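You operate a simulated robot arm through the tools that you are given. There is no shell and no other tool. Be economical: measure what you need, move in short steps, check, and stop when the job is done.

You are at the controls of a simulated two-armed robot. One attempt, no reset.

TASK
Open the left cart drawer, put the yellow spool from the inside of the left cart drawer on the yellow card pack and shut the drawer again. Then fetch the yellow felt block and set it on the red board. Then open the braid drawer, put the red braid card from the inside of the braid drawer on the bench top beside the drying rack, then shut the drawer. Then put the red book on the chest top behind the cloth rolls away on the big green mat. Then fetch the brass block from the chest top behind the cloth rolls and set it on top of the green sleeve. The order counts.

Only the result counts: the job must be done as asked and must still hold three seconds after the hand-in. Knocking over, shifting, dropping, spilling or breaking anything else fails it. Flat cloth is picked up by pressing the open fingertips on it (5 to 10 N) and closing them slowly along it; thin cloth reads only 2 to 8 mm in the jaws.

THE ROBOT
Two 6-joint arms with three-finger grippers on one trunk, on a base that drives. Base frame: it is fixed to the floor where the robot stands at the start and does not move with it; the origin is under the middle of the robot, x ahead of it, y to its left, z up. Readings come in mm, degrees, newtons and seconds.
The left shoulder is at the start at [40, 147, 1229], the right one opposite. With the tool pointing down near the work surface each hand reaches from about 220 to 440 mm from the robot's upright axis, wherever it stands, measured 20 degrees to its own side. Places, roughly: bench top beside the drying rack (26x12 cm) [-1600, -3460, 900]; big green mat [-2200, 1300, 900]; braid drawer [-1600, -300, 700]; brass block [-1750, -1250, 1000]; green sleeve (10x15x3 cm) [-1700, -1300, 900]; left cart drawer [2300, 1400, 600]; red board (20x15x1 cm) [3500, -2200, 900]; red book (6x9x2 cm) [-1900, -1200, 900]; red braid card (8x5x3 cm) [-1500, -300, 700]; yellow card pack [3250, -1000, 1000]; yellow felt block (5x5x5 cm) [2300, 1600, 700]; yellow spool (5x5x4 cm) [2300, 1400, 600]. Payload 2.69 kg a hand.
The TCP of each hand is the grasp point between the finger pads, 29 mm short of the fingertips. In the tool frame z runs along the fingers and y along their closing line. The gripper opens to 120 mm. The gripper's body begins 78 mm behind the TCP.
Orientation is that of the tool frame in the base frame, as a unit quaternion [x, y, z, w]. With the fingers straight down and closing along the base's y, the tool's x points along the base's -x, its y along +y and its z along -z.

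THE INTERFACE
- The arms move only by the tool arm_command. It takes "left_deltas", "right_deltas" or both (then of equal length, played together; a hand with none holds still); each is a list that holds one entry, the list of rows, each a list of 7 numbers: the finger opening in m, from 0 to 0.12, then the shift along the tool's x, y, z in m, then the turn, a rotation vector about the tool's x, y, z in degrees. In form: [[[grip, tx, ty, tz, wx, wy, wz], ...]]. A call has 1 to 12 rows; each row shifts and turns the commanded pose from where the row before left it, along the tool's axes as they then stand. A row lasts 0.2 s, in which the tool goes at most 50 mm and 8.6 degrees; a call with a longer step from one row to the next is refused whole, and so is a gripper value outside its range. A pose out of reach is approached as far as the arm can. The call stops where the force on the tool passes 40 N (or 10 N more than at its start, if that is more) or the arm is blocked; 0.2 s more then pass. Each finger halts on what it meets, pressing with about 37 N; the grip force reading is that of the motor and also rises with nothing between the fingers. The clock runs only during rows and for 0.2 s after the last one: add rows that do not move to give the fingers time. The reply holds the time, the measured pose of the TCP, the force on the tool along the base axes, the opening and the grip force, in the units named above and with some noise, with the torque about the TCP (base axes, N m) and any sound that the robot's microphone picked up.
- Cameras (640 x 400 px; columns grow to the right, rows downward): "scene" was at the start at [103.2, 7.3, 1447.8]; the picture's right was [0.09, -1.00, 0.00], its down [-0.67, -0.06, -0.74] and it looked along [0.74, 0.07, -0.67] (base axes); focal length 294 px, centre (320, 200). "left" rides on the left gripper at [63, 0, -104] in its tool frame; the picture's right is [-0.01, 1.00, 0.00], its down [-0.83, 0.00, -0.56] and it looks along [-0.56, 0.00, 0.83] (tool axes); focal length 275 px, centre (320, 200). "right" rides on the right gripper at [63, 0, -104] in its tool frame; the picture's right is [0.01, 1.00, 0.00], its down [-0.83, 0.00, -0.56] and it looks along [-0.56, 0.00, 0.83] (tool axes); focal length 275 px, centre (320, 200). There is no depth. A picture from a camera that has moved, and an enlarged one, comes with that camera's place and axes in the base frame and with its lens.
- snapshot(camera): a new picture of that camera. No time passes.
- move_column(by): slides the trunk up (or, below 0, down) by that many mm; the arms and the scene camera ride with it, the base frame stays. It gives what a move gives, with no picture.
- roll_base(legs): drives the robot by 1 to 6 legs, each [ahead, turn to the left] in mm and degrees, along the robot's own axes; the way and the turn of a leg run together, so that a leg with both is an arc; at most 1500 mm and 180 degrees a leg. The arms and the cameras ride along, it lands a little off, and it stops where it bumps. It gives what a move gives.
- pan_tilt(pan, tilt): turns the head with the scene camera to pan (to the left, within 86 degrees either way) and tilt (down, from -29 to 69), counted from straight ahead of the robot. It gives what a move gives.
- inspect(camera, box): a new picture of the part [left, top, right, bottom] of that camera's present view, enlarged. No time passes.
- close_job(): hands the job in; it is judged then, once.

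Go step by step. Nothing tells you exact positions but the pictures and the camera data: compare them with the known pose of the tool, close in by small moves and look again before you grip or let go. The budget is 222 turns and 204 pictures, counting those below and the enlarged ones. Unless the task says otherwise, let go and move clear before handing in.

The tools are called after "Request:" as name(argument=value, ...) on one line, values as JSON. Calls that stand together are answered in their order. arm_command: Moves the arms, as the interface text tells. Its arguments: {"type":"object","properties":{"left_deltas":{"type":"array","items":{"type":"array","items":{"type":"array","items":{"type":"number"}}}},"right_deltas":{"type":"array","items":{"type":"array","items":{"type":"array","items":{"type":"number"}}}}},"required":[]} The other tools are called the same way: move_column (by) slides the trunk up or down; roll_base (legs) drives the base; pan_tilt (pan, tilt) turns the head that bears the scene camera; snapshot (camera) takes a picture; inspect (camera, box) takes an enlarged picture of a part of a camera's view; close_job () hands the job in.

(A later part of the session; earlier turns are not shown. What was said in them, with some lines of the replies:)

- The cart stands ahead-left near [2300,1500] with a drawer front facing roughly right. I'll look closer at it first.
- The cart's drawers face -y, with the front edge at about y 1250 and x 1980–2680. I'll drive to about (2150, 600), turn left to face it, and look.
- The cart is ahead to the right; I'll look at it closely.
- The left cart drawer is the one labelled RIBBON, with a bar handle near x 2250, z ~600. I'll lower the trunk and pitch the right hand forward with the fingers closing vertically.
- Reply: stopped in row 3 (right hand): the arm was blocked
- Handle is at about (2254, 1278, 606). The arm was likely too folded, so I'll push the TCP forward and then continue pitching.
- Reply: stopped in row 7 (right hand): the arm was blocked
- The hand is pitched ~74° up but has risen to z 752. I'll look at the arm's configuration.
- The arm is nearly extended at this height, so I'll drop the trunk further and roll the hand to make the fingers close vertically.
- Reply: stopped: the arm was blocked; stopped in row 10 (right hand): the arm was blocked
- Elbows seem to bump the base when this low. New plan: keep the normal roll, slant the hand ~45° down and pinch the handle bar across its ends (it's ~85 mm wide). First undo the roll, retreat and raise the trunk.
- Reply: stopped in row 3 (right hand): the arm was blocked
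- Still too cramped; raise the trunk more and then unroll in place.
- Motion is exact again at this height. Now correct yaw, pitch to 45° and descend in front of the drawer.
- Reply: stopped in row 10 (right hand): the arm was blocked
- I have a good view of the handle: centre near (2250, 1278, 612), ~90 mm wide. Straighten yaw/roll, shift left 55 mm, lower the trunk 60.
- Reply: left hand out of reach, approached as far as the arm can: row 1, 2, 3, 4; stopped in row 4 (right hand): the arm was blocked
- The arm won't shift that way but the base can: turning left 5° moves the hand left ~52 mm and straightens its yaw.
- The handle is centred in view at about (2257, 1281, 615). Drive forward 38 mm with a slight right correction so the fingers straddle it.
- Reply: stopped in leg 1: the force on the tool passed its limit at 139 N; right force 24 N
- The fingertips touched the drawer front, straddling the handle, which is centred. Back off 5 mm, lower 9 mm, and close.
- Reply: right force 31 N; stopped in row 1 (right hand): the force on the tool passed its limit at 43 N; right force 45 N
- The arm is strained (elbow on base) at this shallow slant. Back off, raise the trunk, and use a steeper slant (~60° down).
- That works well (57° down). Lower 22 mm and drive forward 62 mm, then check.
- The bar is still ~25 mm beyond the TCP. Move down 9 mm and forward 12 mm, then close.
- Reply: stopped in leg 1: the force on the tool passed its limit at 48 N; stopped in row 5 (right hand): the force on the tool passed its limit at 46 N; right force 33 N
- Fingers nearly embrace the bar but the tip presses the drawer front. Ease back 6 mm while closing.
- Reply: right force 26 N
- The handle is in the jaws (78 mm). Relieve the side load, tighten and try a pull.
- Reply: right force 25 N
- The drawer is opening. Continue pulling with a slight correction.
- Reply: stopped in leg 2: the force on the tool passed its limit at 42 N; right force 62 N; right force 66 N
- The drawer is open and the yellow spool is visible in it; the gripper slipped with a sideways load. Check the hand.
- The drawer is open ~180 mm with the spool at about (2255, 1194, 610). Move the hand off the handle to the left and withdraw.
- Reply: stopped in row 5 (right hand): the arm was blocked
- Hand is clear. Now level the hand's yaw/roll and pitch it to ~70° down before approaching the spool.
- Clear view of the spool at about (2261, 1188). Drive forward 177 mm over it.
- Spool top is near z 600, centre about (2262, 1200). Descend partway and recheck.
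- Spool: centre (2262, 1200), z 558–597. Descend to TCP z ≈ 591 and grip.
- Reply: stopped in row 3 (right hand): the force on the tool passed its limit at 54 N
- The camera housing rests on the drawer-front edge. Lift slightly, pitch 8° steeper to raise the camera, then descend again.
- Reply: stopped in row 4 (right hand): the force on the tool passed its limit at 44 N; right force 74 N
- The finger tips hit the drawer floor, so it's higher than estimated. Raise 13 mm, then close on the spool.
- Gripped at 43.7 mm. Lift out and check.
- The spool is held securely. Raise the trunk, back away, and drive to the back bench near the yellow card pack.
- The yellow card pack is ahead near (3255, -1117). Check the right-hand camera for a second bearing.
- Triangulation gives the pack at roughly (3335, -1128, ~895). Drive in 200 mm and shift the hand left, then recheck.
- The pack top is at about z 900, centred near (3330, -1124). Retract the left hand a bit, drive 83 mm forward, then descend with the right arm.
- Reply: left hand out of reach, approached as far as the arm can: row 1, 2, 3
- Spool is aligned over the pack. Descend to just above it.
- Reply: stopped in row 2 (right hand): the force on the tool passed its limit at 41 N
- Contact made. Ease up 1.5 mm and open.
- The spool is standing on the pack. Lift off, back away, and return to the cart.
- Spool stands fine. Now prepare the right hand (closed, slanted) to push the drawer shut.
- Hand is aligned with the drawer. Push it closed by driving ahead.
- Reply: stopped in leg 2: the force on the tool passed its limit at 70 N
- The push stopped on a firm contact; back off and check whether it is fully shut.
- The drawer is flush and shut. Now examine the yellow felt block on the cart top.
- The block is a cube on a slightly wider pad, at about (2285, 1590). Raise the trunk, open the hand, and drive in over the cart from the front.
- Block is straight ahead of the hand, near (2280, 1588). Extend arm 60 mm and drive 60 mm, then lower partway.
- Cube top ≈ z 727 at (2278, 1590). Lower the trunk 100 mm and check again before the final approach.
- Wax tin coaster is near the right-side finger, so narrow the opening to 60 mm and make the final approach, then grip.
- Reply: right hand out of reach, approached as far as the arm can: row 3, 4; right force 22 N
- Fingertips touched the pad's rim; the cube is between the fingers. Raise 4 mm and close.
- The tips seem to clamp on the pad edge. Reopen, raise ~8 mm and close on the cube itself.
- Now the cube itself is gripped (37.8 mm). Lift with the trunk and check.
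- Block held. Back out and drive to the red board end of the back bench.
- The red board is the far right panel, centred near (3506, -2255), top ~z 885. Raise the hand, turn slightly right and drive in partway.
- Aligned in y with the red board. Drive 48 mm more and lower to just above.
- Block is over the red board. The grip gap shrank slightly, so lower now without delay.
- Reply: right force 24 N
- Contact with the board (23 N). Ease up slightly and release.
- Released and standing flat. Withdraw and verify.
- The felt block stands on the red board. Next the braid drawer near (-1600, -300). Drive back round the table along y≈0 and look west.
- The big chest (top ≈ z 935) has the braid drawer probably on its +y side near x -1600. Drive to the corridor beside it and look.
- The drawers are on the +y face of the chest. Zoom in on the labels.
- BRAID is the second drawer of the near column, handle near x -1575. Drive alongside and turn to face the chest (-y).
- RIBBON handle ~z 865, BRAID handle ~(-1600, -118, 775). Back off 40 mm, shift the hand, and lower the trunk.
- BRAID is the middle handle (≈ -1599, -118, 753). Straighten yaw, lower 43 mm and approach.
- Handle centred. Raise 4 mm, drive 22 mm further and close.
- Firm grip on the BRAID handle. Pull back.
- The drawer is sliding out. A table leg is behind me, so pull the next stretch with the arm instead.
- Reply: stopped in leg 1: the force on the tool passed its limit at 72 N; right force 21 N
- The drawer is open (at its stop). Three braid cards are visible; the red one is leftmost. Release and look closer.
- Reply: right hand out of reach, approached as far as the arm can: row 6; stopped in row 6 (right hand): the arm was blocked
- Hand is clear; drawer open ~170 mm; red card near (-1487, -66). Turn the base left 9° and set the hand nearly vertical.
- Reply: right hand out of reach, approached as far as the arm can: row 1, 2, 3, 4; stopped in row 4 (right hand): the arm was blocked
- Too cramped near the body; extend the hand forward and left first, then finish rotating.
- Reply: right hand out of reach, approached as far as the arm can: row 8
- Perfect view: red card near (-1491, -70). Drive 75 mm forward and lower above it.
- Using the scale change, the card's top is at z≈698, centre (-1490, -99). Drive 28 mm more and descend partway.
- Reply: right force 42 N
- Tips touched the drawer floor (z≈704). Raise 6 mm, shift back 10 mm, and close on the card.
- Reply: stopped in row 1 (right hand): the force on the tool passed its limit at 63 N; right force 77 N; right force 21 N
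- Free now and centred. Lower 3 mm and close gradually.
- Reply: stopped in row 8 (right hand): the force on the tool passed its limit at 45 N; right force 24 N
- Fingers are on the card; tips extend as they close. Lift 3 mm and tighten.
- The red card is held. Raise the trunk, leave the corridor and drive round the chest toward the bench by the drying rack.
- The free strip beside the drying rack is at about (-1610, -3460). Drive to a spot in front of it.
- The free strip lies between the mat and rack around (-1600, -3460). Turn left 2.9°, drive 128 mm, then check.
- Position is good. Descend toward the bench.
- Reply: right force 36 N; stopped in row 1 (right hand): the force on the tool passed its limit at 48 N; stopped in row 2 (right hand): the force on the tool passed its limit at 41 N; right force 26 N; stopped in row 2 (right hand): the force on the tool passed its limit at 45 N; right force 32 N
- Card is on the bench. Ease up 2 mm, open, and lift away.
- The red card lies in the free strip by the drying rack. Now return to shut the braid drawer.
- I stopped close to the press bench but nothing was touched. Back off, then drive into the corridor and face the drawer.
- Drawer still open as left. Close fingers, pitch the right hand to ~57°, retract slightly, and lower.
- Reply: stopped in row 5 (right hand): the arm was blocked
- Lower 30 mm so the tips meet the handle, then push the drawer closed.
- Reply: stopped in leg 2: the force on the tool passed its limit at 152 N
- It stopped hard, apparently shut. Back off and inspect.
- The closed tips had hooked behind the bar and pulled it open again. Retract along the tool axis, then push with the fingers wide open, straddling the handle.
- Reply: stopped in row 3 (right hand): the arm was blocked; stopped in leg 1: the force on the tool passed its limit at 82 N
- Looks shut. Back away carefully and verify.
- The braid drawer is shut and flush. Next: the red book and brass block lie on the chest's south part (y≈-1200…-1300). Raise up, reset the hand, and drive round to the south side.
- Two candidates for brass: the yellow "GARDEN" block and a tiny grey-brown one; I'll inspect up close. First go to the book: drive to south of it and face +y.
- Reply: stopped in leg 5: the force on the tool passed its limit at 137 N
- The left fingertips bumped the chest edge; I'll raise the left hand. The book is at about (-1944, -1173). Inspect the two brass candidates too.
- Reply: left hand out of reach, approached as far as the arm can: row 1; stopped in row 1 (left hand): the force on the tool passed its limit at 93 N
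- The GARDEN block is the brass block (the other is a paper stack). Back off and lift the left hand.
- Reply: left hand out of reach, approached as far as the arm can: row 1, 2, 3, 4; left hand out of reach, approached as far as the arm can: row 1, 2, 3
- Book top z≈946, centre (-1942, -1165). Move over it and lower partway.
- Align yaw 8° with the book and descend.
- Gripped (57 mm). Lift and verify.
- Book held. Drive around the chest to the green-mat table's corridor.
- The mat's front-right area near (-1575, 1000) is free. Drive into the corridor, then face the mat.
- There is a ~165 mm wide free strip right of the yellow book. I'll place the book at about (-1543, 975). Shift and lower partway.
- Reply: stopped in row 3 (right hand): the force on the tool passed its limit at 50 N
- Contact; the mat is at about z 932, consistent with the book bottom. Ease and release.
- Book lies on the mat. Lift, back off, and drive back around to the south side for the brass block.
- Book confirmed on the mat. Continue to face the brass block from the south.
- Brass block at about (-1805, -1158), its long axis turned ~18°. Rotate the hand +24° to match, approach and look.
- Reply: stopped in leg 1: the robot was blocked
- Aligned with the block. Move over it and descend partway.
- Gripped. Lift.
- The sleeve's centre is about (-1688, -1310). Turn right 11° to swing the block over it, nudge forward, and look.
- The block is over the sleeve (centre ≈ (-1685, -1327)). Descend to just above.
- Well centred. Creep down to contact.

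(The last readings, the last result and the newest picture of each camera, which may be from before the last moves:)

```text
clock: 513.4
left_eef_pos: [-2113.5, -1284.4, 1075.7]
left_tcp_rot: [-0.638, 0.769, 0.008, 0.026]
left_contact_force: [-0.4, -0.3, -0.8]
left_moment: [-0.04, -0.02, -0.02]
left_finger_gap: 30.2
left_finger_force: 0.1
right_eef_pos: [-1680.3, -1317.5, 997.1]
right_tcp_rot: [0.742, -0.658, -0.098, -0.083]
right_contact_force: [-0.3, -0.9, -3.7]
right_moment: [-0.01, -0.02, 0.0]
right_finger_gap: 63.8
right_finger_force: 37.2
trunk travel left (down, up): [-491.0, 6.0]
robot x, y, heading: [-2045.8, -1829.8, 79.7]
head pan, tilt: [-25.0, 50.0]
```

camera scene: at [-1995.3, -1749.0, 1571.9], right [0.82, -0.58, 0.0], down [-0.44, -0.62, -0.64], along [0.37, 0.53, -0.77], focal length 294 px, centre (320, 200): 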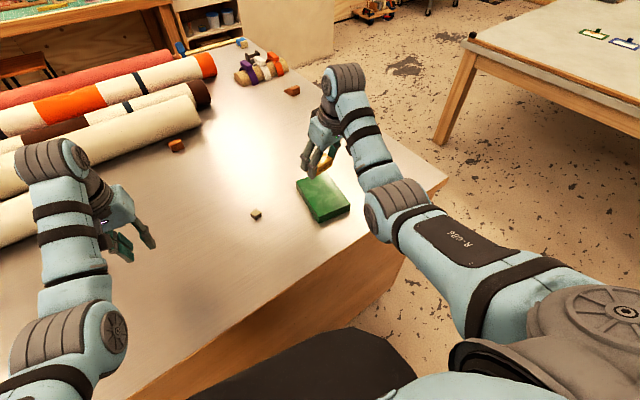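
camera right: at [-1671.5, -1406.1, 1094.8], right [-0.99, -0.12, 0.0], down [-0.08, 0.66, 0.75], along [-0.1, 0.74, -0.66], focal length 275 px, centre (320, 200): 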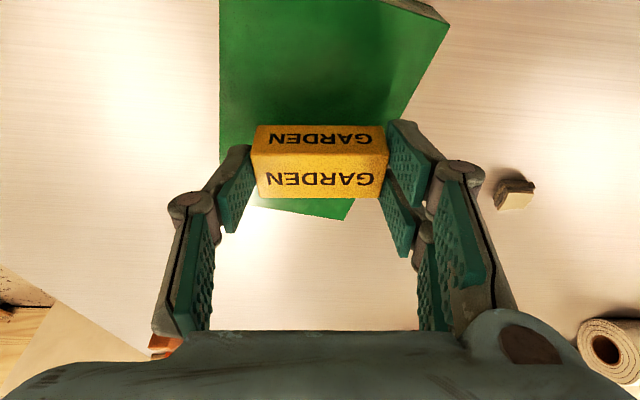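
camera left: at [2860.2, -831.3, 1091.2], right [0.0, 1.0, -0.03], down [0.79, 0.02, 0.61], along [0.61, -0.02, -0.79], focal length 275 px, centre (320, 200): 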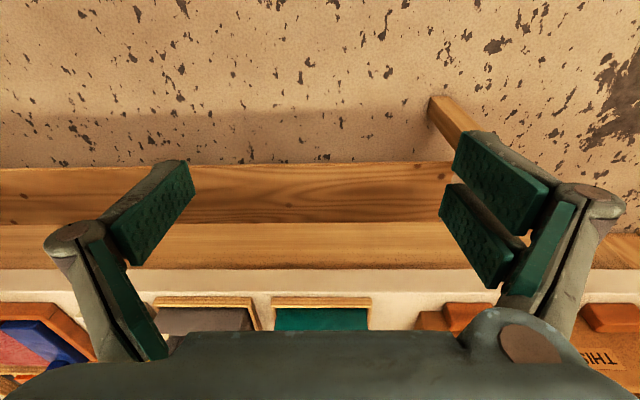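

Request:
arm_command(right_deltas=[[[0.045, 0.0006, 0, 0.0025, 0, 0, 0], [0.045, 0, 0, 0, 0, 0, 0]]])

Request:
arm_command(right_deltas=[[[0.045, 0.0006, 0, 0.0025, 0, 0, 0], [0.045, 0, 0, 0, 0, 0, 0]]])

Request:
arm_command(right_deltas=[[[0.045, 0.0005, 0, 0.002, 0, 0, 0], [0.045, 0, 0, 0, 0, 0, 0]]])

```text
clock: 514.0
left_eef_pos: [-2115.1, -1287.8, 1076.2]
left_tcp_rot: [-0.639, 0.769, 0.009, 0.026]
left_contact_force: [0.0, 0.0, -0.4]
left_moment: [0.01, 0.0, -0.02]
left_finger_gap: 30.0
left_finger_force: 0.0
right_eef_pos: [-1680.8, -1318.8, 995.4]
right_tcp_rot: [0.742, -0.658, -0.098, -0.086]
right_contact_force: [2.7, 4.0, 13.9]
right_moment: [0.02, 0.11, -0.06]
right_finger_gap: 63.6
right_finger_force: 36.8
trunk travel left (down, up): [-491.0, 6.0]
robot x, y, heading: [-2046.5, -1829.6, 79.7]
head pan, tilt: [-25.0, 50.0]
```

```text
clock: 514.6
left_eef_pos: [-2115.3, -1287.1, 1076.2]
left_tcp_rot: [-0.639, 0.769, 0.009, 0.027]
left_contact_force: [-0.6, 0.4, 0.2]
left_moment: [0.03, -0.02, 0.03]
left_finger_gap: 29.9
left_finger_force: 0.2
right_eef_pos: [-1681.6, -1319.3, 992.9]
right_tcp_rot: [0.742, -0.658, -0.099, -0.086]
right_contact_force: [3.6, 4.6, 23.0]
right_moment: [0.32, -0.14, -0.01]
right_finger_gap: 64.0
right_finger_force: 37.1
trunk travel left (down, up): [-491.0, 6.0]
robot x, y, heading: [-2041.2, -1831.0, 79.5]
head pan, tilt: [-25.0, 50.0]
```

```text
clock: 515.2
left_eef_pos: [-2115.9, -1288.2, 1075.8]
left_tcp_rot: [-0.64, 0.768, 0.009, 0.027]
left_contact_force: [-0.4, 0.0, -0.5]
left_moment: [-0.01, -0.03, 0.0]
left_finger_gap: 30.1
left_finger_force: 0.0
right_eef_pos: [-1682.5, -1319.0, 990.6]
right_tcp_rot: [0.742, -0.658, -0.098, -0.086]
right_contact_force: [5.7, 4.4, 25.8]
right_moment: [0.23, -0.13, -0.06]
right_finger_gap: 64.0
right_finger_force: 36.4
trunk travel left (down, up): [-491.0, 6.0]
robot x, y, heading: [-2043.9, -1829.8, 79.9]
head pan, tilt: [-25.0, 50.0]
```

Contact established. Ease up 2 mm, open gently, and lift.

Request:
arm_command(right_deltas=[[[0.055, -0.0005, 0, -0.002, 0, 0, 0], [0.066, 0, 0, 0, 0, 0, 0], [0.072, 0, 0, 0, 0, 0, 0], [0.08, 0, 0, 0, 0, 0, 0], [0.085, 0, 0, 0, 0, 0, 0]]])

Request:
snapshot(camera="right")

```text
clock: 516.4
left_eef_pos: [-2114.5, -1286.4, 1075.6]
left_tcp_rot: [-0.639, 0.769, 0.008, 0.026]
left_contact_force: [0.1, -0.8, 0.6]
left_moment: [-0.02, -0.01, -0.01]
left_finger_gap: 30.2
left_finger_force: 0.1
right_eef_pos: [-1680.1, -1317.9, 990.4]
right_tcp_rot: [0.743, -0.657, -0.096, -0.084]
right_contact_force: [-1.1, 0.1, -1.0]
right_moment: [0.0, -0.01, 0.04]
right_finger_gap: 85.0
right_finger_force: 0.0
trunk travel left (down, up): [-491.0, 6.0]
robot x, y, heading: [-2041.1, -1829.4, 79.7]
head pan, tilt: [-25.0, 50.0]
```

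```text
55 pictures are left
camera right: at [-1669.1, -1405.8, 1074.9], right [-0.99, -0.12, 0.0], down [-0.08, 0.66, 0.75], along [-0.1, 0.74, -0.66], focal length 275 px, centre (320, 200)
```

right: 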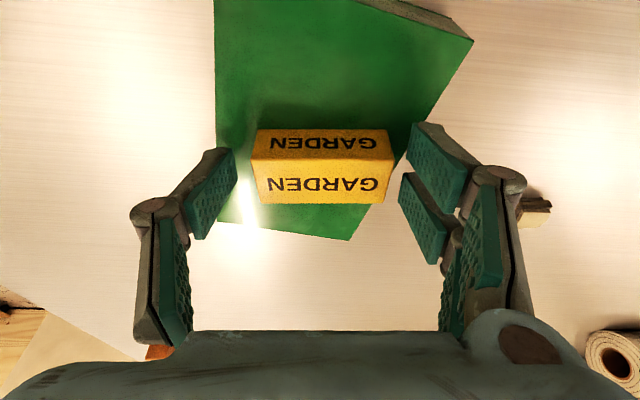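

Block rests on the sleeve. Lift clear, back away and take a final look.

Request:
arm_command(right_deltas=[[[0.085, -0.005, 0, -0.02, 0, 0, 0], [0.085, -0.01, 0, -0.038, 0, 0, 0], [0.085, -0.01, 0, -0.038, 0, 0, 0]]])

Request:
roll_base(legs=[[-200, 0]])

Request:
inspect(camera="scene", box=[240, 60, 480, 220])

```text
clock: 517.2
left_eef_pos: [-2114.9, -1285.9, 1074.5]
left_tcp_rot: [-0.639, 0.769, 0.008, 0.027]
left_contact_force: [0.0, 0.6, -0.8]
left_moment: [0.01, -0.01, 0.02]
left_finger_gap: 30.0
left_finger_force: 0.1
right_eef_pos: [-1682.4, -1318.5, 1090.8]
right_tcp_rot: [0.742, -0.658, -0.097, -0.085]
right_contact_force: [0.1, -0.1, -0.5]
right_moment: [0.0, -0.01, -0.02]
right_finger_gap: 84.9
right_finger_force: 0.0
trunk travel left (down, up): [-491.0, 6.0]
robot x, y, heading: [-2043.4, -1827.1, 79.6]
head pan, tilt: [-25.0, 50.0]
```

```text
clock: 518.8
left_eef_pos: [-2147.3, -1478.2, 1072.9]
left_tcp_rot: [-0.638, 0.77, 0.007, 0.025]
left_contact_force: [-0.1, 0.0, 0.2]
left_moment: [-0.05, 0.02, -0.02]
left_finger_gap: 29.9
left_finger_force: 0.1
right_eef_pos: [-1715.5, -1512.4, 1086.2]
right_tcp_rot: [0.742, -0.659, -0.097, -0.083]
right_contact_force: [0.1, -0.3, -1.1]
right_moment: [-0.07, 0.01, 0.0]
right_finger_gap: 84.8
right_finger_force: 0.1
trunk travel left (down, up): [-491.0, 6.0]
robot x, y, heading: [-2078.4, -2027.7, 79.6]
head pan, tilt: [-25.0, 50.0]
```

```text
2.50 times, centred on (360, 140) of scene
camera zoom: at [-2030.1, -1937.8, 1571.4], right [0.81, -0.58, 0.0], down [-0.44, -0.63, -0.64], along [0.37, 0.52, -0.77], focal length 736 px, centre (220, 350)
```

zoom: 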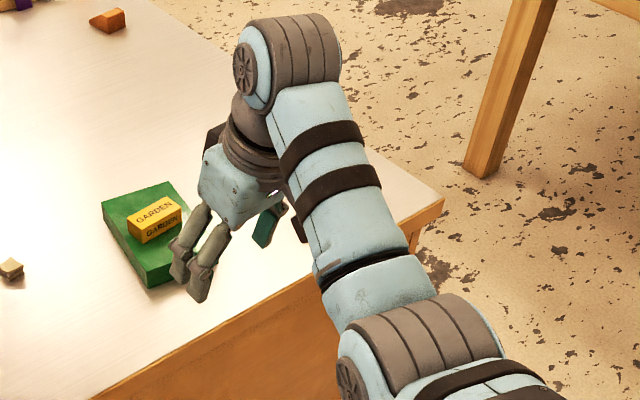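

The brass block sits on the green sleeve, and every other step was checked after it was done, so I'm handing in.

Request:
close_job()

```text
The job is handed in.
```

I did all five tasks in the order asked and handed the job in:

- **Yellow spool:** it stands on the yellow card pack, and the left cart drawer is shut.
- **Yellow felt block:** it is on the red board.
- **Red braid card:** it lies on the bench top beside the drying rack. The braid drawer is shut; my first push failed because the fingers caught the handle and pulled it open again, so I closed it a second time.
- **Red book:** it lies flat on the big green mat.
- **Brass block:** it is on top of the green sleeve. I took the yellow block marked "GARDEN" to be the brass block, because the other small object nearby looked like a stack of paper.

I looked at each result after placing it, and nothing else appeared to have moved. There were a few bumps on the way:

- **Drawer fronts:** the fingers pressed hard on them more than once.
- **Chest:** the left hand hit its edge once, and the base touched it once.
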